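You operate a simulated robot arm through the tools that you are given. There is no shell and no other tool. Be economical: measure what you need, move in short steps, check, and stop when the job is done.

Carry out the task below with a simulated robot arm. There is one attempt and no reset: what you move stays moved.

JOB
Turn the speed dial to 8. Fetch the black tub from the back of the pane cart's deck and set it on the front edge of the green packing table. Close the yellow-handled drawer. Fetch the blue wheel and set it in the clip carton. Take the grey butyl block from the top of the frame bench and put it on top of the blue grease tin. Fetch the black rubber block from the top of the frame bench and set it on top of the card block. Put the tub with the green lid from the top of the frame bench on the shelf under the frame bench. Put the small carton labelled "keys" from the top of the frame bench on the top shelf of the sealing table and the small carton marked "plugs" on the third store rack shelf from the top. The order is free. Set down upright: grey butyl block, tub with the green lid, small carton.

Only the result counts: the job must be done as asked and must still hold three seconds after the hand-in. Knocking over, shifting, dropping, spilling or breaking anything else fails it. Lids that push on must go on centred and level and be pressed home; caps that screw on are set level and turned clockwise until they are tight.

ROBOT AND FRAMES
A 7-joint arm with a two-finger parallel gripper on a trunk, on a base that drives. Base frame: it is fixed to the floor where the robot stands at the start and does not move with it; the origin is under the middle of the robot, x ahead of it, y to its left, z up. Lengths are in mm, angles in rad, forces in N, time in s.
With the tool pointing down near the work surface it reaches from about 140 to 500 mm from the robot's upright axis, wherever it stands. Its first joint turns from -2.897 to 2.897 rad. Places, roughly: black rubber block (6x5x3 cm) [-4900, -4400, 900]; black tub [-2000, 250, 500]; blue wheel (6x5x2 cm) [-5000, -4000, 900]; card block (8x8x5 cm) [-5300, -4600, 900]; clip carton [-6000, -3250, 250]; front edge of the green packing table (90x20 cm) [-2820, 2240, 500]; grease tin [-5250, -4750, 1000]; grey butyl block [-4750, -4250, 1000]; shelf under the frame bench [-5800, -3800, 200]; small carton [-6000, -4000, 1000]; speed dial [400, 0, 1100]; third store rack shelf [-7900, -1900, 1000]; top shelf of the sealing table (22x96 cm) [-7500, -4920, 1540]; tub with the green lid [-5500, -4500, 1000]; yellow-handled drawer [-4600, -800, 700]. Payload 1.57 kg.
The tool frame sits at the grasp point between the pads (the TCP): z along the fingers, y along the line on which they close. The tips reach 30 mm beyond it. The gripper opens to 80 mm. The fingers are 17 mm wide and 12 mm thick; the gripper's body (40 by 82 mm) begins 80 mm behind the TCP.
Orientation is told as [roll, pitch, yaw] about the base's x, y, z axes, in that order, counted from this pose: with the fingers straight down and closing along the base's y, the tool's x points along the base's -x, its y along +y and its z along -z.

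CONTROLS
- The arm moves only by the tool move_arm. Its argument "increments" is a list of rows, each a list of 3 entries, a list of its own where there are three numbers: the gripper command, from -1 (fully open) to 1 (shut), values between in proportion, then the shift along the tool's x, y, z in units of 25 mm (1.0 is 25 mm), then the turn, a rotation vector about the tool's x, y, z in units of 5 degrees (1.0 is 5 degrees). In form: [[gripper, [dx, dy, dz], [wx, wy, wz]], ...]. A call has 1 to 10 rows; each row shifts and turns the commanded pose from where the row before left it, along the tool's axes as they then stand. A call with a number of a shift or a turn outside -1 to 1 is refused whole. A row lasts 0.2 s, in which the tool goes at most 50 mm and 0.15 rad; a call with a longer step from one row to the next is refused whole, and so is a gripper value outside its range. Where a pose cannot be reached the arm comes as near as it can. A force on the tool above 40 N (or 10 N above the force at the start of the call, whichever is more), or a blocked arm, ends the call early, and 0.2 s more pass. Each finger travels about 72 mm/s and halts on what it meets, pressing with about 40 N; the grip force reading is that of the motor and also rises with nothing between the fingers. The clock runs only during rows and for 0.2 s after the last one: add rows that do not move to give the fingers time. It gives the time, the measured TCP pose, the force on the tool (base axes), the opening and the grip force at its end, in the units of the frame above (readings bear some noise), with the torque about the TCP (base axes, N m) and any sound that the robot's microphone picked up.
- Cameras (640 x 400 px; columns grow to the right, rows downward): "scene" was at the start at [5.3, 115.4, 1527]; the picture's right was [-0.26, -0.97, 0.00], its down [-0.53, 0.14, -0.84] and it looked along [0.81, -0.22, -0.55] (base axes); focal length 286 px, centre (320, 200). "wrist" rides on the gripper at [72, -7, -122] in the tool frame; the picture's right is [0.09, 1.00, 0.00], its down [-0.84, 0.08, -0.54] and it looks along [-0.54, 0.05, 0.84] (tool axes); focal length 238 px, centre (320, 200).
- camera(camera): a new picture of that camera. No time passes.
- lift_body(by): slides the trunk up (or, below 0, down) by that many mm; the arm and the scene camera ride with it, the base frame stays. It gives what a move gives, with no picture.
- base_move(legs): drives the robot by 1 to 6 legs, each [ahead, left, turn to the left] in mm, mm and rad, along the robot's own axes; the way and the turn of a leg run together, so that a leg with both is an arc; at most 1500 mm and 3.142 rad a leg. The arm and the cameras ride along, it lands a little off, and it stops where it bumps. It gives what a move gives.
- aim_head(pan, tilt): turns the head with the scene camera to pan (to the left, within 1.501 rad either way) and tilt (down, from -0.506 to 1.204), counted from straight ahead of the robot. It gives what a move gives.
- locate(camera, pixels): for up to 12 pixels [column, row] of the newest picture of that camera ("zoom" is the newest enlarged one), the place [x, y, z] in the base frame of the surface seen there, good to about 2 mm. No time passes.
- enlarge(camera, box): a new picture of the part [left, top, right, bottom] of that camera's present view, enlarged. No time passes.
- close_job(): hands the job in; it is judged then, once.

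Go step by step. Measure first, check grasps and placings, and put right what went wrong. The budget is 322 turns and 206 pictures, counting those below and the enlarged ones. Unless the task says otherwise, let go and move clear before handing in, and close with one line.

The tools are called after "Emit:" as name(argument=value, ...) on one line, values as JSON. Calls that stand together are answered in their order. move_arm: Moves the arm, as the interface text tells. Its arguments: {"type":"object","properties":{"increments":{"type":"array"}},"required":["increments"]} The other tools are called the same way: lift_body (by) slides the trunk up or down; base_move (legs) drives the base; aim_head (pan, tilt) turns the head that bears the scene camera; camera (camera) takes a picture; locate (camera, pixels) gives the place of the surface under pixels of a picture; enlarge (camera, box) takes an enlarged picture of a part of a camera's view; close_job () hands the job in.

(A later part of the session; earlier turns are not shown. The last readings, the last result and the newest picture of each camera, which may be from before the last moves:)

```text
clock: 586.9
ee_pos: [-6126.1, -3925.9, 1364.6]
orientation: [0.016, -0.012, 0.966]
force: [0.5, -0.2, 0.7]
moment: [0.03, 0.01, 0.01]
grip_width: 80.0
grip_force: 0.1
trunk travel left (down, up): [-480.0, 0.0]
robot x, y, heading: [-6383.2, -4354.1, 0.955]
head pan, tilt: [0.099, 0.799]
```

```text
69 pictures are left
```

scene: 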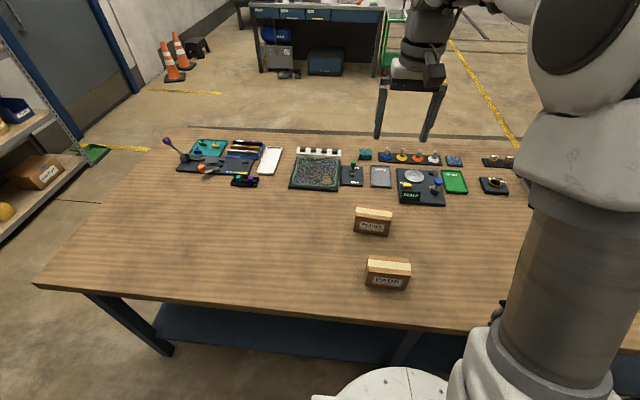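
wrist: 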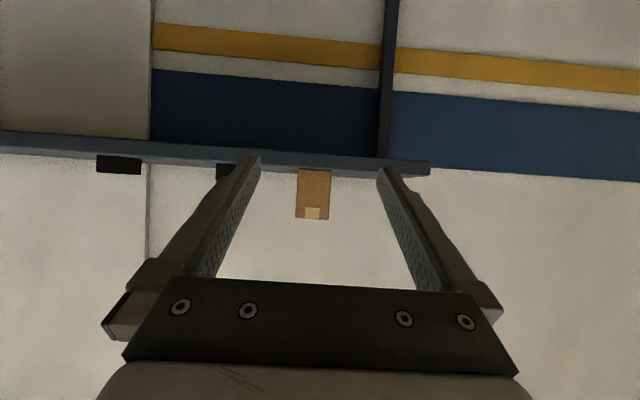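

PLUGS at (372,220), PADS nearer at (388,270). Measure PLUGS.

Emit:
enlarge(camera="scene", box=[335, 195, 425, 300])

```text
3.81 times, centred on (380, 248) of scene
```

zoom: 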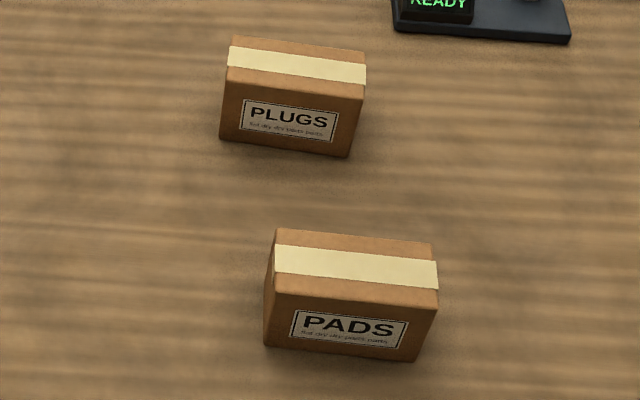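

Emit:
locate(camera="zoom", pixels=[[235, 38], [362, 54], [363, 98], [226, 79], [296, 65], [278, 231], [436, 288], [267, 291], [432, 245]])

```text
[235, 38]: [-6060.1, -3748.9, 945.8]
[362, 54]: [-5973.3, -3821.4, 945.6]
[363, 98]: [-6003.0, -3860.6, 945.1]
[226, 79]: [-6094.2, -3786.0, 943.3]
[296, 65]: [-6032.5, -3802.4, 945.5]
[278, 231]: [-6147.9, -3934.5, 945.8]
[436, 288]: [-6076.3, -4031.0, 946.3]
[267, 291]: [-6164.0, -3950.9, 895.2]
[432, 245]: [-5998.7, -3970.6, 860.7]
```

PLUGS centre (-6032.6,-3804), same orientation as KEYS had. Rotate fingers 85° and extend over it.

Emit:
move_arm(increments=[[-1, [0, 0, 0], [0, 0, -1]], [-1, [0, 0, 0], [0, 0, -1]], [-1, [0, 0, 0], [0, 0, -1]], [-1, [0, 0, 0], [0, 0, -1]], [-1, [0, 0, 0], [0, 0, -1]], [-1, [0, 0, 0], [0, 0, -1]], [-1, [0, 0, 0], [0, 0, -1]], [-1, [0, 0, 0], [0, 0, -1]], [-1, [0, 0, 0], [0, 0, -1]]])

Emit:
move_arm(increments=[[-1, [0, 0, 0], [0, 0, -1]], [-1, [0, 0, 0], [0, 0, -1]], [-1, [0, 0, 0], [0, 0, -1]], [-1, [0, 0, 0], [0, 0, -1]], [-1, [0, 0, 0], [0, 0, -1]], [-1, [0, 0, 0], [0, 0, -1]], [-1, [0, 0, 0], [0, 0, -1]], [-1, [0, 0, 0], [0, 0, -1]]])

Emit:
lift_body(by=-180)

Emit:
move_arm(increments=[[-1, [-0.04, -0.9, 0], [0, 0, 0]], [-1, [-0.04, -0.9, 0], [0, 0, 0]], [-1, [-0.04, -0.9, 0], [0, 0, 0]], [-1, [-0.04, -0.9, 0], [0, 0, 0]], [-1, [-0.04, -0.9, 0], [0, 0, 0]], [-1, [-0.04, -0.9, 0], [0, 0, 0]], [-1, [0, -0.71, 0], [0, 0, 0]], [-1, [0, 0, 0], [0, 0, 0]]])

Emit:
camera(camera="wrist")

```text
clock: 588.9
ee_pos: [-6128.1, -3925.6, 1365.8]
orientation: [0.003, -0.017, 1.749]
force: [0.0, 0.2, 0.2]
moment: [0.0, 0.0, -0.02]
grip_width: 80.2
grip_force: 0.1
trunk travel left (down, up): [-480.0, 0.0]
robot x, y, heading: [-6386.0, -4356.3, 0.958]
head pan, tilt: [0.099, 0.799]
```

```text
clock: 590.7
ee_pos: [-6127.4, -3925.2, 1364.1]
orientation: [-0.012, -0.014, 2.449]
force: [-0.7, 0.0, 0.2]
moment: [-0.01, -0.02, 0.01]
grip_width: 80.2
grip_force: 0.1
trunk travel left (down, up): [-480.0, 0.0]
robot x, y, heading: [-6379.8, -4358.5, 0.956]
head pan, tilt: [0.099, 0.799]
```

```text
clock: 592.7
ee_pos: [-6126.6, -3925.9, 1184.0]
orientation: [-0.01, -0.013, 2.449]
force: [0.8, -0.1, -0.2]
moment: [0.03, 0.0, 0.03]
grip_width: 80.1
grip_force: 0.1
trunk travel left (down, up): [-300.0, 180.0]
robot x, y, heading: [-6382.0, -4356.7, 0.961]
head pan, tilt: [0.099, 0.799]
```

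```text
clock: 594.5
ee_pos: [-6032.7, -3804.1, 1185.6]
orientation: [-0.009, -0.013, 2.448]
force: [-1.2, 0.9, 0.6]
moment: [0.0, -0.04, 0.03]
grip_width: 80.3
grip_force: 0.0
trunk travel left (down, up): [-300.0, 180.0]
robot x, y, heading: [-6381.7, -4358.4, 0.96]
head pan, tilt: [0.099, 0.799]
```

```text
67 pictures are left
```

wrist: 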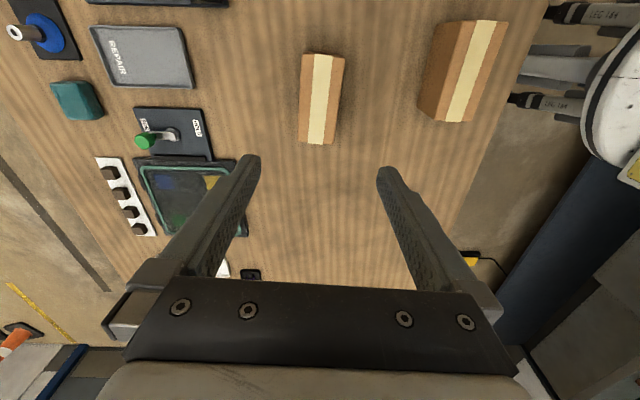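

Lower the trunk 218 and verify.

Emit:
lift_body(by=-218)

Emit:
camera(camera="wrist")

```text
clock: 596.9
ee_pos: [-6033.8, -3803.9, 968.8]
orientation: [-0.009, -0.013, 2.45]
force: [-0.8, -0.2, -0.8]
moment: [0.01, 0.01, 0.01]
grip_width: 80.3
grip_force: 0.1
trunk travel left (down, up): [-82.0, 398.0]
robot x, y, heading: [-6382.9, -4355.1, 0.957]
head pan, tilt: [0.099, 0.799]
```

```text
66 pictures are left
```

wrist: 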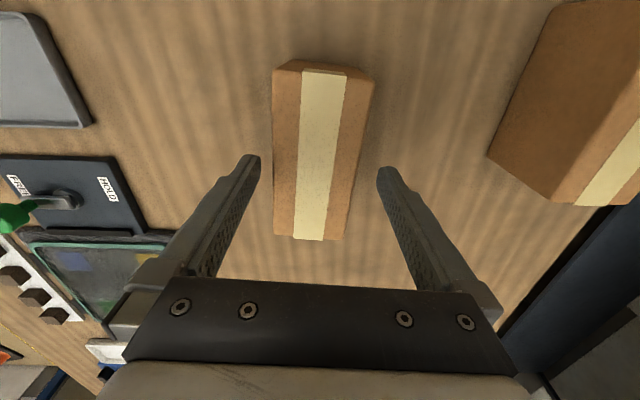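

Emit:
move_arm(increments=[[-1, [0, -0.08, 0.7], [0, 0, 0]], [-1, [0, 0, 0.7], [0, 0, 0]], [-1, [0, 0, 0.74], [0, 0, 0]], [-1, [0, 0, 0], [0, 0, 0]], [0.2, [0, 0, 0], [0, 0, 0]], [0.5, [0, 0, 0], [0, 0, 0]], [0.5, [0, 0, 0], [0, 0, 0]], [0.5, [0, 0, -0.5], [0, 0, 0]], [0.5, [0, 0, -1], [0, 0, 0]], [0.5, [0, 0, -1], [0, 0, 0]]])

Emit:
camera(camera="wrist")

```text
clock: 599.0
ee_pos: [-6032.3, -3805.2, 976.4]
orientation: [-0.007, -0.014, 2.448]
force: [0.1, -0.7, -2.0]
moment: [0.0, 0.0, -0.02]
grip_width: 57.8
grip_force: 39.5
trunk travel left (down, up): [-82.0, 398.0]
robot x, y, heading: [-6380.2, -4361.8, 0.958]
head pan, tilt: [0.099, 0.799]
```

```text
65 pictures are left
```

wrist: 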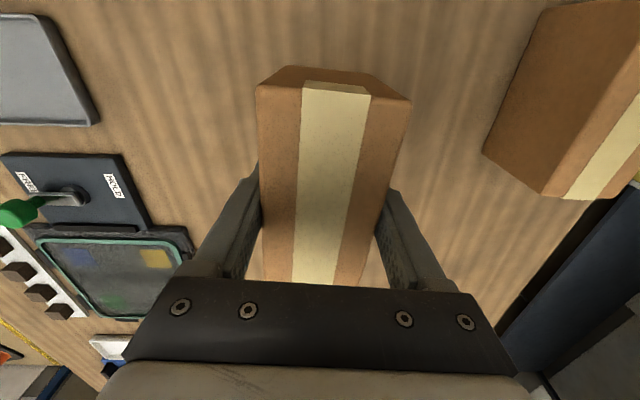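

PLUGS held. Lift clear of PADS and carry to a free spot near the back edge left of PADS, turning it 85°.

Emit:
lift_body(by=130)

Emit:
move_arm(increments=[[0.5, [-0.332, 0.895, 0], [0, 0, 0]], [0.5, [-0.332, 0.895, 0], [0, 0, 0]], [0.5, [-0.332, 0.895, 0], [0, 0, 0]], [0.5, [-0.332, 0.895, 0], [0, 0, 0]], [0.5, [-0.332, 0.895, 0], [0, 0, 0]], [0.5, [-0.332, 0.895, 0], [0, 0, 0]], [0.5, [-0.332, 0.895, 0], [0, 0, 0]], [0.5, [-0.332, 0.895, 0], [0, 0, 0]], [0.5, [-0.332, 0.895, 0], [0, 0, 0]], [0.5, [-0.332, 0.895, 0], [0, 0, 0]]])

Emit:
move_arm(increments=[[0.5, [0, 0, 0], [0, 0, 1]], [0.5, [0, 0, 0], [0, 0, 1]], [0.5, [0, 0, 0], [0, 0, 1]], [0.5, [0, 0, 0], [0, 0, 1]], [0.5, [0, 0, 0], [0, 0, 1]], [0.5, [0, 0, 0], [0, 0, 1]], [0.5, [0, 0, 0], [0, 0, 1]], [0.5, [0, 0, 0], [0, 0, 1]], [0.5, [0, 0, 0], [0, 0, 1]]])

Emit:
move_arm(increments=[[0.5, [0, 0, 0], [0, 0, 1]], [0.5, [0, 0, 0], [0, 0, 1]], [0.5, [0, 0, 0], [0, 0, 1]], [0.5, [0, 0, 0], [0, 0, 1]], [0.5, [0, 0, 0], [0, 0, 1]], [0.5, [0, 0, 0], [0, 0, 1]], [0.5, [0, 0, 0], [0, 0, 1]], [0.5, [0, 0, 0], [0, 0, 1]]])

Emit:
camera(camera="scene")

Emit:
camera(camera="wrist")

```text
clock: 600.6
ee_pos: [-6033.4, -3804.3, 1107.8]
orientation: [-0.01, -0.014, 2.448]
force: [0.3, 0.2, -2.1]
moment: [-0.02, 0.01, 0.0]
grip_width: 57.8
grip_force: 39.8
trunk travel left (down, up): [-212.0, 268.0]
robot x, y, heading: [-6382.3, -4354.9, 0.956]
head pan, tilt: [0.099, 0.799]
```

```text
clock: 602.8
ee_pos: [-6240.2, -3922.4, 1103.5]
orientation: [-0.011, -0.016, 2.448]
force: [0.5, -0.4, -2.1]
moment: [-0.02, 0.04, -0.02]
grip_width: 57.5
grip_force: 39.9
trunk travel left (down, up): [-212.0, 268.0]
robot x, y, heading: [-6390.1, -4354.2, 0.96]
head pan, tilt: [0.099, 0.799]
```

```text
clock: 604.8
ee_pos: [-6240.1, -3922.3, 1106.1]
orientation: [0.004, -0.019, 1.66]
force: [0.5, 0.0, -2.5]
moment: [-0.03, 0.0, 0.04]
grip_width: 57.6
grip_force: 40.2
trunk travel left (down, up): [-212.0, 268.0]
robot x, y, heading: [-6380.2, -4357.5, 0.958]
head pan, tilt: [0.099, 0.799]
```

```text
clock: 606.6
ee_pos: [-6240.3, -3922.9, 1106.1]
orientation: [0.013, -0.012, 0.962]
force: [0.4, -0.5, -2.7]
moment: [-0.02, -0.02, -0.01]
grip_width: 57.7
grip_force: 39.6
trunk travel left (down, up): [-212.0, 268.0]
robot x, y, heading: [-6381.1, -4358.2, 0.961]
head pan, tilt: [0.099, 0.799]
```

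```text
64 pictures are left
```

scene: 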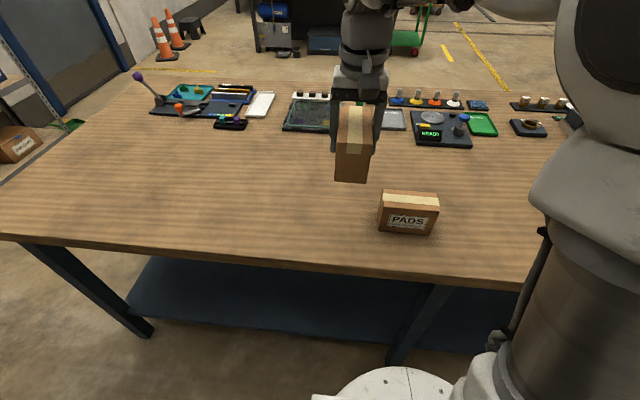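

```text
63 pictures are left
```

wrist: 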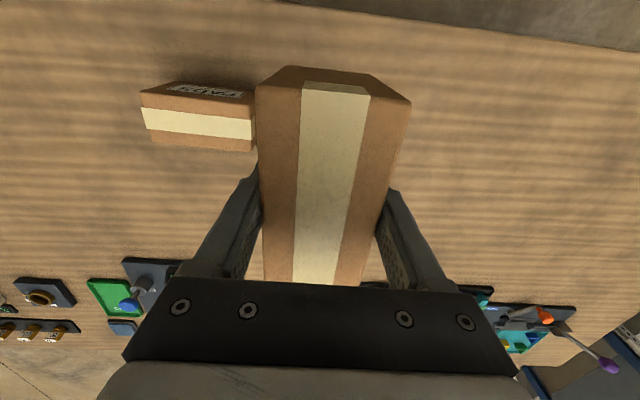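

Shift 30 mm further left from PADS, then lower to the bench.

Emit:
move_arm(increments=[[0.5, [0, 0.7, 0], [0, 0, 0]], [0.5, [0, 0.6, 0], [0, 0, 0]], [0.5, [0, 0, 0], [0, 0, 0]]])

Emit:
lift_body(by=-180)

Emit:
move_arm(increments=[[0.5, [0, 0, 0.3], [0, 0, 0]], [0.5, [0, 0, 0.06], [0, 0, 0]], [0.5, [0, 0, 0], [0, 0, 0]], [0.5, [0, 0, 0], [0, 0, 0]]])

```text
clock: 607.4
ee_pos: [-6266.2, -3905.5, 1105.9]
orientation: [0.013, -0.012, 0.964]
force: [0.1, -0.4, -1.9]
moment: [-0.03, 0.03, 0.0]
grip_width: 57.7
grip_force: 40.4
trunk travel left (down, up): [-212.0, 268.0]
robot x, y, heading: [-6384.9, -4353.5, 0.962]
head pan, tilt: [0.099, 0.799]
```

```text
clock: 609.4
ee_pos: [-6265.2, -3906.5, 925.8]
orientation: [0.013, -0.013, 0.965]
force: [0.4, -0.4, -2.4]
moment: [0.0, 0.01, -0.01]
grip_width: 57.7
grip_force: 39.8
trunk travel left (down, up): [-32.0, 448.0]
robot x, y, heading: [-6381.7, -4355.8, 0.96]
head pan, tilt: [0.099, 0.799]
```

```text
clock: 610.4
ee_pos: [-6266.0, -3905.5, 918.2]
orientation: [0.015, -0.01, 0.965]
force: [-0.1, 0.0, -2.0]
moment: [-0.01, 0.02, 0.03]
grip_width: 57.6
grip_force: 40.1
trunk travel left (down, up): [-32.0, 448.0]
robot x, y, heading: [-6381.7, -4354.3, 0.958]
head pan, tilt: [0.099, 0.799]
```

Emit:
move_arm(increments=[[0.5, [0, 0, 0.08], [0, 0, 0]], [0.5, [0, 0, 0.04], [0, 0, 0]], [0.5, [0, 0, 0], [0, 0, 0]], [0.5, [0, 0, 0], [0, 0, 0]]])

```text
clock: 611.4
ee_pos: [-6266.1, -3905.9, 914.7]
orientation: [0.014, -0.012, 0.967]
force: [0.5, 0.4, 0.2]
moment: [0.13, -0.18, 0.0]
grip_width: 57.5
grip_force: 40.2
trunk travel left (down, up): [-32.0, 448.0]
robot x, y, heading: [-6384.0, -4355.2, 0.96]
head pan, tilt: [0.099, 0.799]
```

Contact. Release, rise, back off, and re-centre the arm before tilting.

Emit:
move_arm(increments=[[-0.4, [0, 0, 0], [0, 0, 0]], [-1, [0, 0, 0], [0, 0, 0]], [-1, [0, 0, 0], [0, 0, 0]], [-1, [0, 0, -1], [0, 0, 0]], [-1, [0, 0, -1], [0, 0, 0]], [-1, [0, 0, -1], [0, 0, 0]], [-1, [0, 0, -1], [0, 0, 0]], [-1, [0, 0, -1], [0, 0, 0]]])

Emit:
base_move(legs=[[-260, 0, 0], [0, 125, 0]])

Emit:
move_arm(increments=[[-1, [0, -1, 0], [0, 0, 0]], [-1, [0, -1, 0], [0, 0, 0]], [-1, [0, -1, 0], [0, 0, 0]], [-1, [0, -1, 0], [0, 0, 0]], [-1, [0, -1, 0], [0, 0, 0]], [-1, [0, 0, 0], [0, -1, 0]], [-1, [0, 0, 0], [0, -1, 0]], [-1, [0, 0, 0], [0, -1, 0]], [-1, [0, 0, 0], [0, -1, 0]], [-1, [0, 0, 0], [0, -1, 0]]])

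Emit:
move_arm(increments=[[-1, [0, 0, 0], [0, -1, 0]], [-1, [0, 0, 0], [0, -1, 0]], [-1, [0, 0, 0], [0, -1, 0]], [-1, [0, 0, 0], [0, -1, 0]], [-1, [0, 0, 0], [0, -1, 0]], [-1, [0, 0, 0], [0, -1, 0]], [-1, [0, 0, 0], [0, -1, 0]], [-1, [-0.5, 0, 0.87], [0, 0, 0]], [-1, [-0.5, 0, 0.87], [0, 0, 0]], [-1, [-0.5, 0, 0.87], [0, 0, 0]]])

Emit:
camera(camera="wrist")

Emit:
camera(camera="scene")

```text
clock: 613.2
ee_pos: [-6265.3, -3908.1, 1038.7]
orientation: [0.013, -0.01, 0.967]
force: [-0.9, -0.3, 0.7]
moment: [-0.02, 0.02, 0.01]
grip_width: 80.0
grip_force: 0.1
trunk travel left (down, up): [-32.0, 448.0]
robot x, y, heading: [-6383.1, -4357.8, 0.958]
head pan, tilt: [0.099, 0.799]
```

```text
clock: 616.7
ee_pos: [-6519.2, -4046.5, 1038.5]
orientation: [0.015, -0.013, 0.967]
force: [0.7, 0.2, 0.1]
moment: [0.02, 0.01, 0.01]
grip_width: 79.9
grip_force: 0.1
trunk travel left (down, up): [-32.0, 448.0]
robot x, y, heading: [-6633.3, -4494.6, 0.959]
head pan, tilt: [0.099, 0.799]
```

```text
clock: 618.9
ee_pos: [-6416.3, -4116.7, 1036.2]
orientation: [0.015, -0.449, 0.962]
force: [-0.2, -0.3, -0.2]
moment: [0.01, 0.0, -0.02]
grip_width: 80.0
grip_force: 0.1
trunk travel left (down, up): [-32.0, 448.0]
robot x, y, heading: [-6635.0, -4496.7, 0.963]
head pan, tilt: [0.099, 0.799]
```

```text
clock: 621.1
ee_pos: [-6374.4, -4054.8, 1036.6]
orientation: [0.028, -1.059, 0.941]
force: [0.1, 0.1, 0.6]
moment: [0.0, -0.02, 0.0]
grip_width: 79.7
grip_force: 0.1
trunk travel left (down, up): [-32.0, 448.0]
robot x, y, heading: [-6638.8, -4497.1, 0.96]
head pan, tilt: [0.099, 0.799]
```

```text
62 pictures are left
```

wrist: 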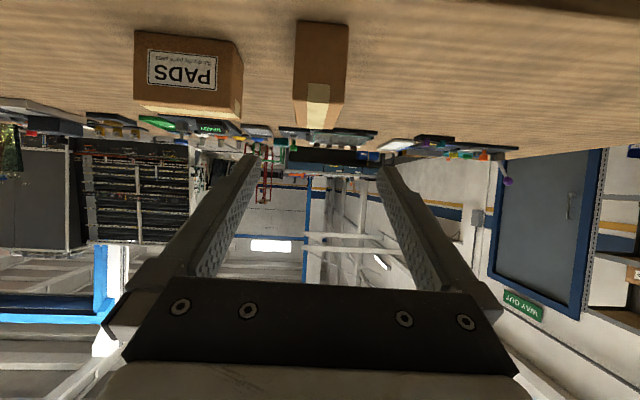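

```text
61 pictures are left
```

scene: 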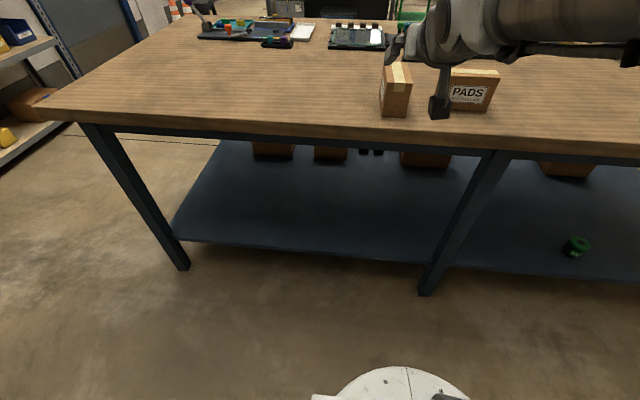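

Lower to grasp height (trunk −32, arm −114).

Emit:
lift_body(by=-32)

Emit:
move_arm(increments=[[-1, [0.962, 0, 0.54], [0, 0, 0]], [-1, [0.962, 0, 0.54], [0, 0, 0]], [-1, [0.962, 0, 0.54], [0, 0, 0]], [-1, [0.962, 0, 0.54], [0, 0, 0]], [-1, [0.12, 0, 0.06], [0, 0, 0]], [-1, [0, 0, 0], [0, 0, 0]]])

Emit:
camera(camera="wrist")

```text
clock: 621.9
ee_pos: [-6373.1, -4054.3, 1006.0]
orientation: [0.028, -1.059, 0.945]
force: [0.0, 0.2, -0.6]
moment: [0.01, 0.0, 0.0]
grip_width: 79.6
grip_force: 0.1
trunk travel left (down, up): [0.0, 480.0]
robot x, y, heading: [-6638.7, -4494.8, 0.962]
head pan, tilt: [0.099, 0.799]
```

```text
clock: 623.3
ee_pos: [-6377.9, -4053.3, 892.0]
orientation: [0.033, -1.058, 0.942]
force: [0.2, -0.2, 0.1]
moment: [0.0, -0.03, -0.02]
grip_width: 79.8
grip_force: 0.0
trunk travel left (down, up): [0.0, 480.0]
robot x, y, heading: [-6637.0, -4496.1, 0.963]
head pan, tilt: [0.099, 0.799]
```

```text
60 pictures are left
```

wrist: 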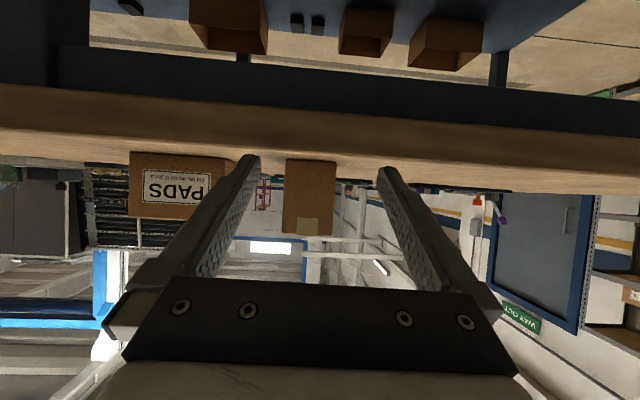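

Emit:
locate(camera="wrist", pixels=[[310, 175], [290, 175], [331, 175], [310, 200], [222, 170]])

```text
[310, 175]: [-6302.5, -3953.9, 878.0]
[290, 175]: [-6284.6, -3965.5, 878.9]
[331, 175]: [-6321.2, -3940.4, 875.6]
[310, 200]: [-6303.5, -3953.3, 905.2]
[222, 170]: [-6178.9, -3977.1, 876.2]
```

Near face centred at (-6303,-3953). Shift 4 mm right and drive ahead 166, then grip.

Emit:
move_arm(increments=[[-1, [0, -0.16, 0], [0, 0, -0.3]], [-1, [0, 0, 0], [0, 0, 0]]])

Emit:
base_move(legs=[[165, 0, 0]])

Emit:
camera(camera="wrist")

```text
clock: 623.9
ee_pos: [-6372.4, -4056.2, 893.4]
orientation: [-0.021, -1.061, 0.999]
force: [-0.9, -0.6, -0.1]
moment: [0.0, 0.01, 0.01]
grip_width: 79.7
grip_force: 0.1
trunk travel left (down, up): [0.0, 480.0]
robot x, y, heading: [-6636.6, -4495.6, 0.956]
head pan, tilt: [0.099, 0.799]
```

```text
clock: 625.6
ee_pos: [-6278.6, -3923.4, 891.2]
orientation: [-0.018, -1.058, 0.995]
force: [-0.1, 0.6, 0.1]
moment: [0.0, -0.02, 0.01]
grip_width: 79.9
grip_force: 0.1
trunk travel left (down, up): [0.0, 480.0]
robot x, y, heading: [-6545.0, -4360.9, 0.959]
head pan, tilt: [0.099, 0.799]
```

```text
59 pictures are left
```

wrist: 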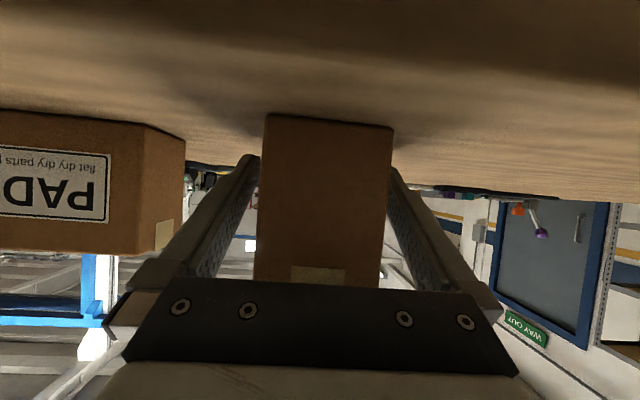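

The carton is between the fingers; close.

Emit:
move_arm(increments=[[-0.6, [0, 0, 0], [0, 0, 0]], [0, [0, 0, 0], [0, 0, 0]], [0.5, [0, 0, 0], [0, 0, 0]], [0.5, [0, 0, 0], [0, 0, 0]]])

Emit:
camera(camera="wrist")

Emit:
lift_body(by=150)

```text
clock: 626.6
ee_pos: [-6279.6, -3922.5, 891.4]
orientation: [-0.014, -1.056, 0.992]
force: [-1.0, 1.6, 2.9]
moment: [0.05, 0.2, -0.08]
grip_width: 57.6
grip_force: 40.4
trunk travel left (down, up): [0.0, 480.0]
robot x, y, heading: [-6543.6, -4361.5, 0.963]
head pan, tilt: [0.099, 0.799]
```

```text
58 pictures are left
```

wrist: 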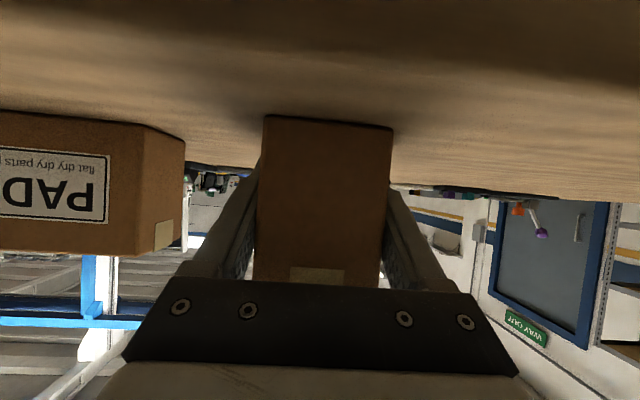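

```text
clock: 628.4
ee_pos: [-6280.6, -3922.0, 1040.6]
orientation: [-0.014, -1.056, 0.992]
force: [-0.2, 0.6, -2.2]
moment: [-0.04, 0.06, 0.02]
grip_width: 57.8
grip_force: 39.9
trunk travel left (down, up): [-150.0, 330.0]
robot x, y, heading: [-6540.5, -4361.2, 0.962]
head pan, tilt: [0.099, 0.799]
```

PLUGS held. Raise a little, turn along the corridor and drive toward the store rack.

Emit:
lift_body(by=100)

Emit:
base_move(legs=[[0, 0, 1.555], [1250, 0, 0]])

Emit:
aim_head(pan=-0.6, tilt=0.35)

Emit:
camera(camera="scene")

```text
clock: 629.7
ee_pos: [-6279.5, -3922.3, 1140.4]
orientation: [-0.014, -1.054, 0.993]
force: [-0.4, -0.8, -2.4]
moment: [-0.04, 0.04, 0.01]
grip_width: 57.7
grip_force: 40.4
trunk travel left (down, up): [-250.0, 230.0]
robot x, y, heading: [-6544.9, -4359.9, 0.964]
head pan, tilt: [0.099, 0.799]
```

```text
clock: 641.4
ee_pos: [-7856.0, -3478.7, 1139.4]
orientation: [-0.01, -1.05, 2.553]
force: [-0.3, 0.6, -1.8]
moment: [-0.01, -0.03, 0.04]
grip_width: 57.7
grip_force: 39.5
trunk travel left (down, up): [-250.0, 230.0]
robot x, y, heading: [-7416.0, -3746.5, 2.527]
head pan, tilt: [0.099, 0.799]
stopped in leg 2: the robot was blocked; the commanded pose is now the measured one
```

```text
clock: 642.5
ee_pos: [-7855.3, -3477.0, 1136.5]
orientation: [0.004, -1.048, 2.539]
force: [-0.3, 0.7, -2.2]
moment: [-0.07, 0.0, 0.02]
grip_width: 57.6
grip_force: 40.0
trunk travel left (down, up): [-250.0, 230.0]
robot x, y, heading: [-7418.6, -3742.4, 2.525]
head pan, tilt: [-0.6, 0.351]
```

```text
57 pictures are left
```

scene: 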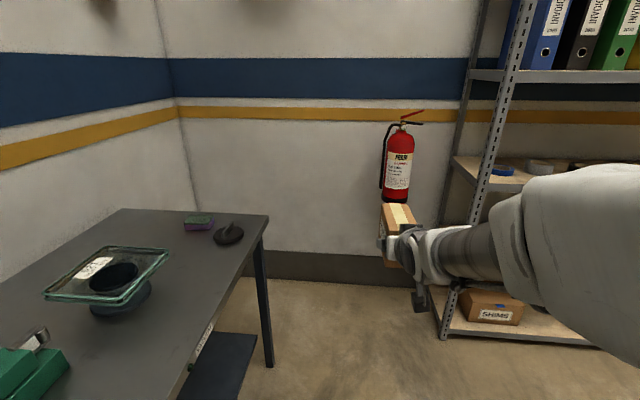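

The base was blocked. Look down to see what it touched.

Emit:
aim_head(pan=0.9, tilt=1.2)

Emit:
camera(camera="scene")

Emit:
aim_head(pan=-0.6, tilt=1.2)

Emit:
camera(camera="scene")

```text
clock: 644.1
ee_pos: [-7856.1, -3478.8, 1140.5]
orientation: [-0.01, -1.055, 2.554]
force: [-0.3, -0.7, -2.2]
moment: [-0.03, -0.02, -0.01]
grip_width: 57.8
grip_force: 40.0
trunk travel left (down, up): [-250.0, 230.0]
robot x, y, heading: [-7417.6, -3744.8, 2.527]
head pan, tilt: [0.901, 1.201]
```

```text
56 pictures are left
```

scene: 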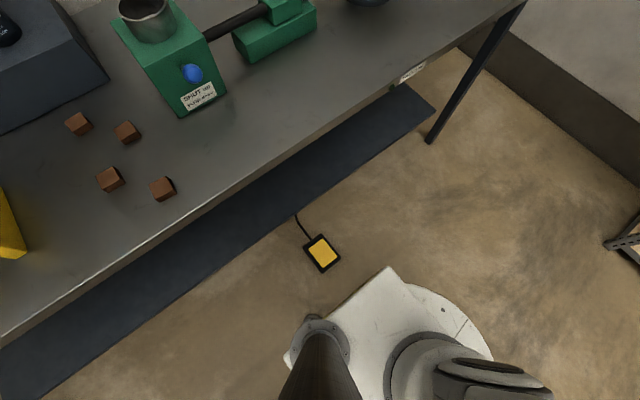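

```text
clock: 645.7
ee_pos: [-7854.9, -3478.0, 1138.5]
orientation: [-0.002, -1.052, 2.548]
force: [0.0, 0.1, -1.7]
moment: [-0.02, -0.02, 0.01]
grip_width: 57.8
grip_force: 40.2
trunk travel left (down, up): [-250.0, 230.0]
robot x, y, heading: [-7418.4, -3746.1, 2.528]
head pan, tilt: [-0.6, 1.201]
```

```text
55 pictures are left
```

scene: 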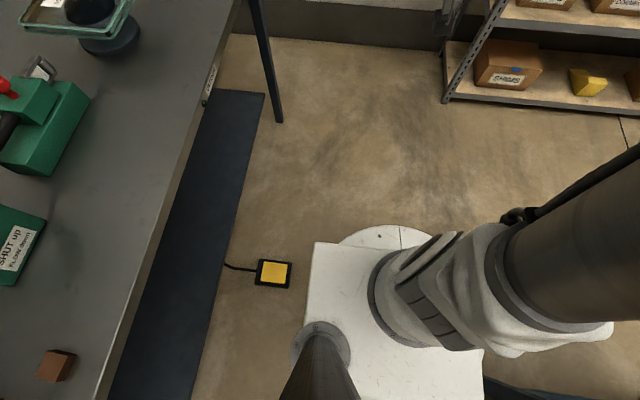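

Emit:
locate(camera="scene", pixels=[[274, 272], [258, 283], [290, 287], [265, 260], [445, 90], [500, 97], [640, 120]])

```text
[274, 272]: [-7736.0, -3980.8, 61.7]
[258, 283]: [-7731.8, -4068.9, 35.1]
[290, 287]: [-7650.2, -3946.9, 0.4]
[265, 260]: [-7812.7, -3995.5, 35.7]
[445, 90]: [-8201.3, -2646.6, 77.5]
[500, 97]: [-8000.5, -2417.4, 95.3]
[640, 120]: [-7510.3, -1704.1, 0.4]
```

A foot pedal sits by the base; it probably blocked me. I'll step back, move away from it, and go on to the rack.

Emit:
base_move(legs=[[-30, 0, 0], [0, -90, 0], [480, 0, 0], [0, -700, 0]])

Emit:
aim_head(pan=-0.2, tilt=0.4)

Emit:
camera(camera="scene")

```text
clock: 656.1
ee_pos: [-7772.7, -2574.7, 1138.5]
orientation: [0.0, -1.048, 2.561]
force: [-0.3, 0.4, -2.1]
moment: [-0.03, -0.04, -0.01]
grip_width: 58.0
grip_force: 40.2
trunk travel left (down, up): [-250.0, 230.0]
robot x, y, heading: [-7329.0, -2834.4, 2.543]
head pan, tilt: [-0.6, 1.201]
```

```text
clock: 657.2
ee_pos: [-7772.9, -2572.8, 1135.7]
orientation: [0.014, -1.042, 2.551]
force: [-0.9, -0.8, -1.9]
moment: [-0.04, 0.0, 0.0]
grip_width: 57.9
grip_force: 40.0
trunk travel left (down, up): [-250.0, 230.0]
robot x, y, heading: [-7333.4, -2836.2, 2.54]
head pan, tilt: [-0.201, 0.4]
```

```text
54 pictures are left
```

scene: 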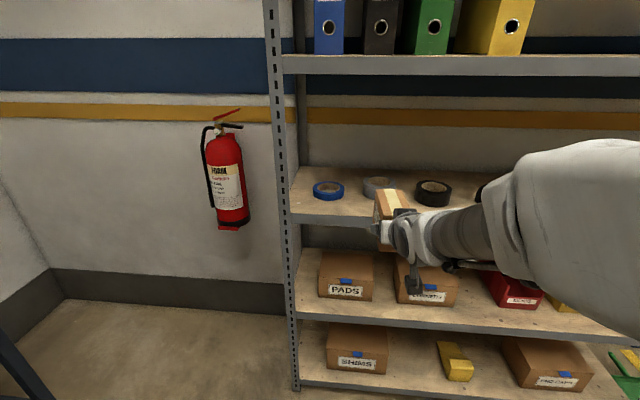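

Measure the shelf heights.

Emit:
locate(camera="scene", pixels=[[350, 63], [320, 218], [340, 205], [350, 312], [350, 380], [328, 190], [432, 193], [303, 215], [300, 185], [340, 180], [385, 185], [620, 345]])

Emit:
aim_head(pan=-0.7, tilt=0.1)

Emit:
camera(camera="scene")

```text
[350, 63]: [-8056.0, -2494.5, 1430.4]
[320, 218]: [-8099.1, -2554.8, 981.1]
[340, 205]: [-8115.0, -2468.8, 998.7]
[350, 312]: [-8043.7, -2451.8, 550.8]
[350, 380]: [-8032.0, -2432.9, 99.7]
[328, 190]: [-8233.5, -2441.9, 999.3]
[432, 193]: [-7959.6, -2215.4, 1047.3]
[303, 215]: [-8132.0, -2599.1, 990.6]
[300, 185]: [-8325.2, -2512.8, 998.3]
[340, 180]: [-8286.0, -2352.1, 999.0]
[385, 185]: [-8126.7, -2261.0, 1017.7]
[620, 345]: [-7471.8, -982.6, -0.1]
```

```text
clock: 658.1
ee_pos: [-7772.6, -2573.8, 1134.2]
orientation: [0.014, -1.042, 2.547]
force: [-0.4, -0.4, -2.0]
moment: [-0.07, -0.03, 0.03]
grip_width: 57.6
grip_force: 39.8
trunk travel left (down, up): [-250.0, 230.0]
robot x, y, heading: [-7332.8, -2831.7, 2.543]
head pan, tilt: [-0.7, 0.099]
```

```text
53 pictures are left
```

scene: 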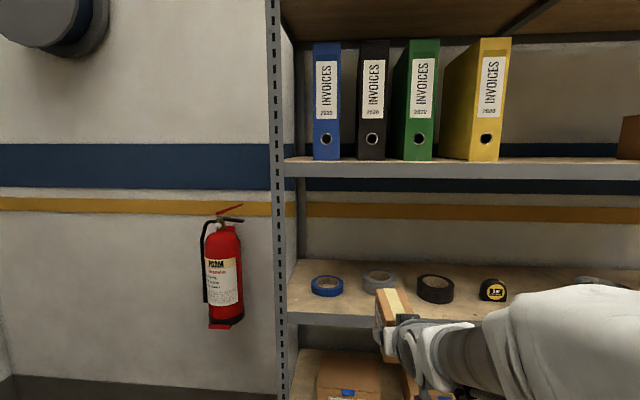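

The tape shelf at z 999 is the third from the top. I'll slide right to find a free stretch.

Emit:
base_move(legs=[[0, -450, -0.02]])

Emit:
aim_head(pan=0.15, tilt=0.3)

Emit:
camera(camera="scene")

```text
clock: 662.1
ee_pos: [-7510.5, -2195.4, 1133.5]
orientation: [0.016, -1.043, 2.533]
force: [0.2, -0.1, -2.4]
moment: [-0.07, -0.04, 0.0]
grip_width: 57.9
grip_force: 39.9
trunk travel left (down, up): [-250.0, 230.0]
robot x, y, heading: [-7072.1, -2463.3, 2.526]
head pan, tilt: [-0.7, 0.099]
```

```text
clock: 663.2
ee_pos: [-7510.4, -2194.8, 1134.1]
orientation: [0.013, -1.041, 2.533]
force: [-0.1, -0.2, -2.0]
moment: [-0.06, -0.02, -0.04]
grip_width: 58.1
grip_force: 40.5
trunk travel left (down, up): [-250.0, 230.0]
robot x, y, heading: [-7075.2, -2464.7, 2.524]
head pan, tilt: [0.15, 0.3]
```

```text
52 pictures are left
```

scene: 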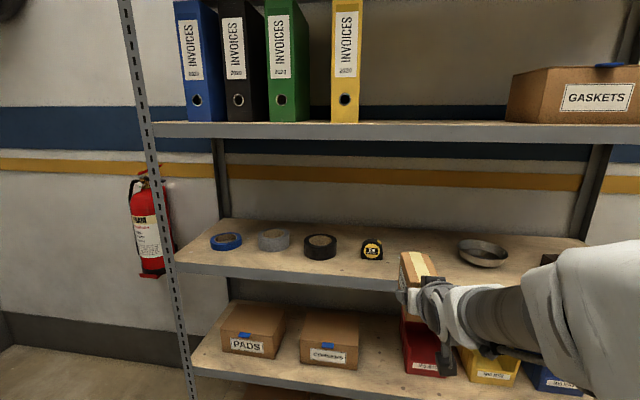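

There is a gap between the tape measure (372,248) and the bowl (483,250). Measure it; also restore the slight orientation error left by the bump.

Emit:
locate(camera="scene", pixels=[[372, 248], [384, 255], [459, 250], [430, 240], [445, 265], [360, 283], [340, 268], [483, 262], [450, 240], [350, 130], [385, 285], [440, 250]])

Emit:
move_arm(increments=[[0.5, [0, 0, 0], [0, -0.17, -0.17]], [0.5, [0, 0, 0], [0, 0, 0]]])

Emit:
camera(camera="wrist")

```text
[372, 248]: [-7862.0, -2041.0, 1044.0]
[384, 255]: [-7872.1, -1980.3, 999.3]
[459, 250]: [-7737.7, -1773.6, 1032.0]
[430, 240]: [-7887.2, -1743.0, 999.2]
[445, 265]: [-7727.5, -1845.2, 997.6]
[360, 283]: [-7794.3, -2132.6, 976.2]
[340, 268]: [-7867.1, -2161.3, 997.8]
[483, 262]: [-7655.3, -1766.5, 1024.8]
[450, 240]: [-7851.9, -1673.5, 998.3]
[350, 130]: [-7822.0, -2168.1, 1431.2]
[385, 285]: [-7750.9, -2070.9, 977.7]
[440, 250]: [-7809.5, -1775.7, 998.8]
```

```text
clock: 663.8
ee_pos: [-7509.8, -2196.6, 1133.4]
orientation: [-0.01, -1.055, 2.56]
force: [0.3, -0.2, -2.5]
moment: [-0.03, -0.02, -0.02]
grip_width: 57.8
grip_force: 39.9
trunk travel left (down, up): [-250.0, 230.0]
robot x, y, heading: [-7073.9, -2463.8, 2.522]
head pan, tilt: [0.15, 0.3]
```

```text
51 pictures are left
```

wrist: 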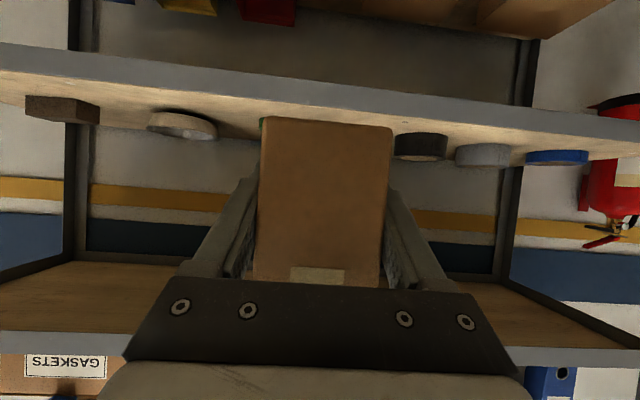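

Gap spans p≈190…−74; target p≈60. Slide right 75, lower the trunk 73, and drive in.

Emit:
base_move(legs=[[0, -75, 0]])

Emit:
lift_body(by=-73)

Emit:
base_move(legs=[[200, 0, 0]])

Emit:
camera(camera="wrist")

Emit:
camera(camera="scene")

```text
clock: 665.0
ee_pos: [-7469.1, -2135.7, 1132.8]
orientation: [-0.01, -1.055, 2.563]
force: [0.4, 0.0, -1.0]
moment: [-0.02, -0.04, -0.01]
grip_width: 57.7
grip_force: 39.4
trunk travel left (down, up): [-250.0, 230.0]
robot x, y, heading: [-7032.8, -2403.1, 2.525]
head pan, tilt: [0.15, 0.3]
```

```text
clock: 666.2
ee_pos: [-7468.1, -2135.0, 1060.2]
orientation: [-0.01, -1.056, 2.564]
force: [0.0, -0.4, -1.8]
moment: [-0.02, -0.03, 0.03]
grip_width: 57.6
grip_force: 40.3
trunk travel left (down, up): [-177.0, 303.0]
robot x, y, heading: [-7033.2, -2402.9, 2.53]
head pan, tilt: [0.15, 0.3]
```

```text
clock: 668.1
ee_pos: [-7629.3, -2022.0, 1060.3]
orientation: [-0.011, -1.056, 2.563]
force: [-1.0, 1.2, -2.0]
moment: [-0.02, -0.03, -0.04]
grip_width: 57.8
grip_force: 39.9
trunk travel left (down, up): [-177.0, 303.0]
robot x, y, heading: [-7190.8, -2286.3, 2.524]
head pan, tilt: [0.15, 0.3]
```

```text
50 pictures are left
```

wrist: 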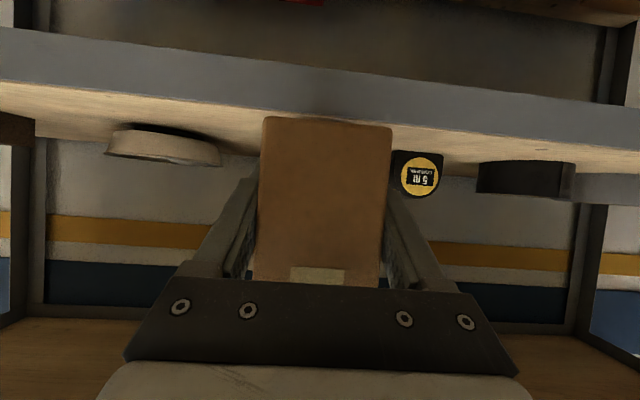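

```text
49 pictures are left
```

scene: 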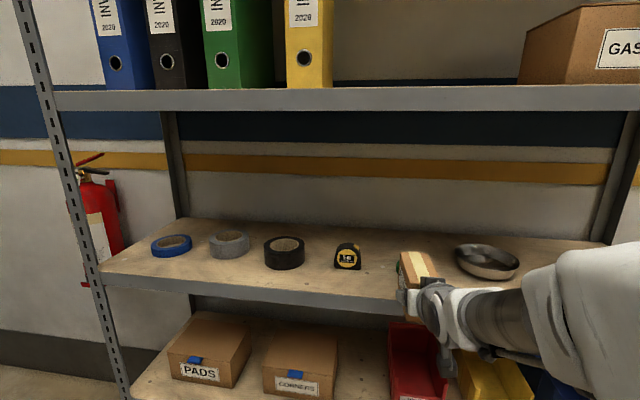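

On course. Drive the last 153 mm.

Emit:
base_move(legs=[[153, 0, 0]])

Emit:
camera(camera="wrist")

Emit:
camera(camera="scene")

```text
clock: 669.7
ee_pos: [-7753.2, -1933.4, 1061.5]
orientation: [-0.011, -1.057, 2.561]
force: [0.6, 0.3, -1.8]
moment: [0.02, -0.06, -0.02]
grip_width: 58.0
grip_force: 39.6
trunk travel left (down, up): [-177.0, 303.0]
robot x, y, heading: [-7317.9, -2197.5, 2.522]
head pan, tilt: [0.15, 0.3]
```

```text
48 pictures are left
```

wrist: 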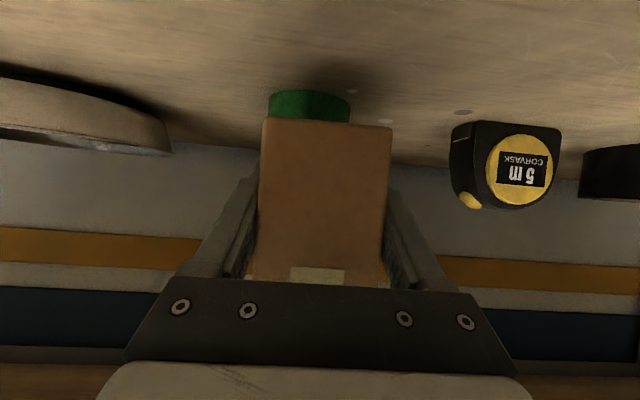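

```text
47 pictures are left
```

scene: 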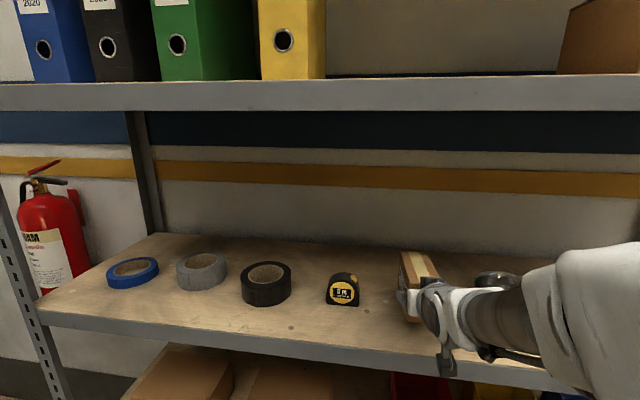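

A green object lies on the shelf behind the carton (308,105). Locate it before lowering.

Emit:
locate(camera="wrist", pixels=[[308, 98], [275, 103], [345, 108], [308, 112], [320, 92], [308, 88], [150, 110], [455, 150]])

```text
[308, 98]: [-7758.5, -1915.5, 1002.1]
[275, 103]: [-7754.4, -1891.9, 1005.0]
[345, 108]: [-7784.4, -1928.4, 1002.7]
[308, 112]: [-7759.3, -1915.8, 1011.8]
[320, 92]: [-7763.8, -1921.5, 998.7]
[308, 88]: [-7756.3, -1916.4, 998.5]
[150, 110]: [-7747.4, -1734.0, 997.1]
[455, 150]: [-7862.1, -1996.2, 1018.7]
```

The green roll occupies p≈25–85, a≥3800, right behind my spot. I'll back out, shift right to p≈−25 (between roll and bowl) and check from there.

Emit:
base_move(legs=[[-200, 0, 0], [0, -88, 0]])

Emit:
camera(camera="wrist")

Emit:
camera(camera="scene")

```text
clock: 672.6
ee_pos: [-7539.6, -1978.8, 1060.8]
orientation: [-0.013, -1.056, 2.562]
force: [-0.6, -0.2, -2.2]
moment: [-0.05, -0.04, 0.01]
grip_width: 57.7
grip_force: 40.7
trunk travel left (down, up): [-177.0, 303.0]
robot x, y, heading: [-7101.2, -2249.9, 2.528]
head pan, tilt: [0.15, 0.3]
```

```text
46 pictures are left
```

wrist: 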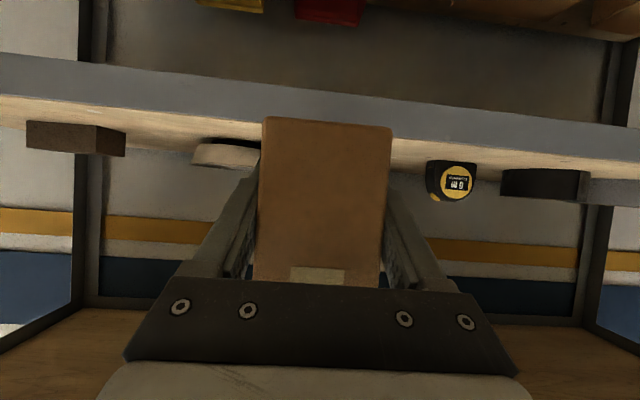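

```text
45 pictures are left
```

scene: 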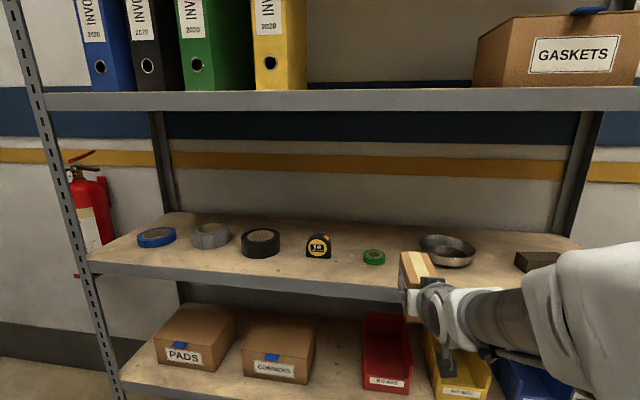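

Now the green roll is visible at (374,257). Measure roll, bowl, and the space between.

Emit:
enlarge(camera="scene", box=[290, 220, 490, 300])

Emit:
locate(camera="scene", pixels=[[374, 252], [363, 258], [385, 258], [374, 265], [421, 245], [445, 268], [432, 262], [400, 250], [333, 252], [307, 245], [405, 245], [350, 280]])

```text
3.20 times, centred on (390, 260) of scene
```

zoom: 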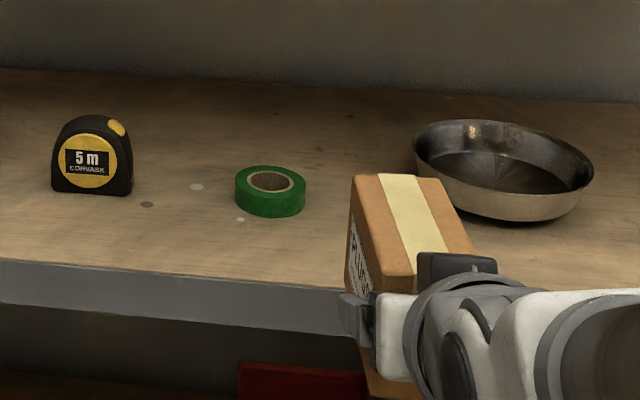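

```text
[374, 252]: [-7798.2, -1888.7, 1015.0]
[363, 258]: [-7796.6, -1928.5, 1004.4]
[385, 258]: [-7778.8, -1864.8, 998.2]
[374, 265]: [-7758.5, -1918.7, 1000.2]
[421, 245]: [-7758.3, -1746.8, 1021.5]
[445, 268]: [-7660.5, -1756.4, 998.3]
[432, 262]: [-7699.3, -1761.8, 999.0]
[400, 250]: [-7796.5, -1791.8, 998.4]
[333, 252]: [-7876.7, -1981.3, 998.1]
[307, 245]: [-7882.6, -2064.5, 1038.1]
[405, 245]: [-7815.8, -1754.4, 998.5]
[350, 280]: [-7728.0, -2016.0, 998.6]
```

Free strip p −84…27; TCP is at p −24. Drive ahead 170 (carton end stays just inside the front edge, fingertips short of the roll).

Emit:
base_move(legs=[[170, 0, 0]])

Emit:
camera(camera="scene")

Emit:
camera(camera="wrist")

```text
clock: 674.3
ee_pos: [-7676.7, -1882.6, 1060.4]
orientation: [-0.013, -1.057, 2.561]
force: [0.2, 0.5, -0.9]
moment: [-0.03, -0.06, 0.06]
grip_width: 57.7
grip_force: 39.7
trunk travel left (down, up): [-177.0, 303.0]
robot x, y, heading: [-7242.3, -2149.8, 2.528]
head pan, tilt: [0.15, 0.3]
```

```text
43 pictures are left
```

scene: 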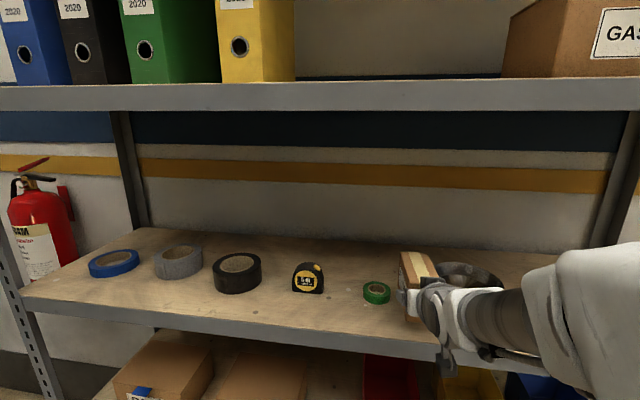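

```text
42 pictures are left
```

wrist: 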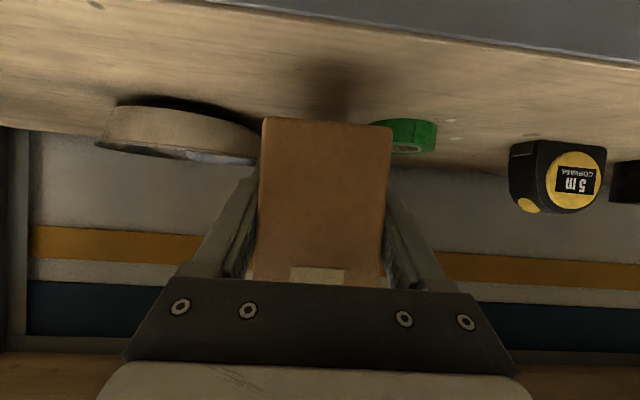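

Clear on both sides. Lower 28 with the trunk, then finely.

Emit:
lift_body(by=-28)

Emit:
move_arm(increments=[[0.5, [0.05, 0, 0.028], [0, 0, 0]], [0.5, [0, 0, 0], [0, 0, 0]], [0.5, [0, 0, 0], [0, 0, 0]]])

Emit:
camera(camera="wrist")

```text
clock: 675.0
ee_pos: [-7676.2, -1881.6, 1032.5]
orientation: [-0.012, -1.058, 2.563]
force: [-0.3, -0.1, -1.5]
moment: [-0.05, -0.02, 0.0]
grip_width: 57.7
grip_force: 40.0
trunk travel left (down, up): [-149.0, 331.0]
robot x, y, heading: [-7241.6, -2149.3, 2.522]
head pan, tilt: [0.15, 0.3]
```

```text
clock: 675.9
ee_pos: [-7676.3, -1880.8, 1030.9]
orientation: [-0.013, -1.055, 2.563]
force: [-0.4, -0.5, -2.1]
moment: [-0.06, -0.04, 0.01]
grip_width: 57.7
grip_force: 40.0
trunk travel left (down, up): [-149.0, 331.0]
robot x, y, heading: [-7234.8, -2151.8, 2.527]
head pan, tilt: [0.15, 0.3]
```

```text
41 pictures are left
```

wrist: 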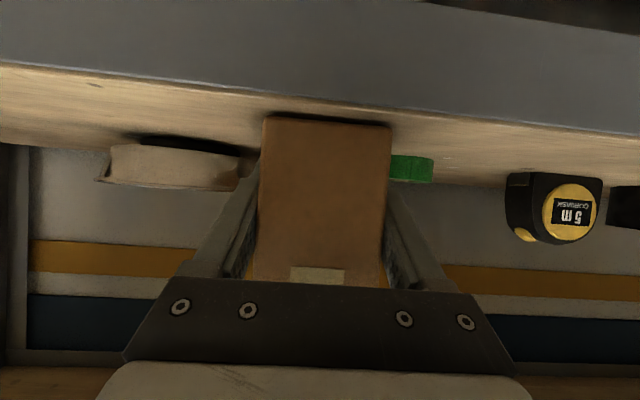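

Emit:
move_arm(increments=[[0.5, [0.05, 0, 0.028], [0, 0, 0]], [0.5, [0, 0, 0], [0, 0, 0]], [0.5, [0.03, 0, 0.017], [0, 0, 0]], [0.5, [0, 0, 0], [0, 0, 0]]])

```text
clock: 676.9
ee_pos: [-7676.6, -1881.3, 1028.8]
orientation: [-0.012, -1.058, 2.563]
force: [0.5, -0.2, 2.8]
moment: [0.09, 0.31, -0.02]
grip_width: 58.2
grip_force: 39.8
trunk travel left (down, up): [-149.0, 331.0]
robot x, y, heading: [-7239.4, -2148.8, 2.521]
head pan, tilt: [0.15, 0.3]
```

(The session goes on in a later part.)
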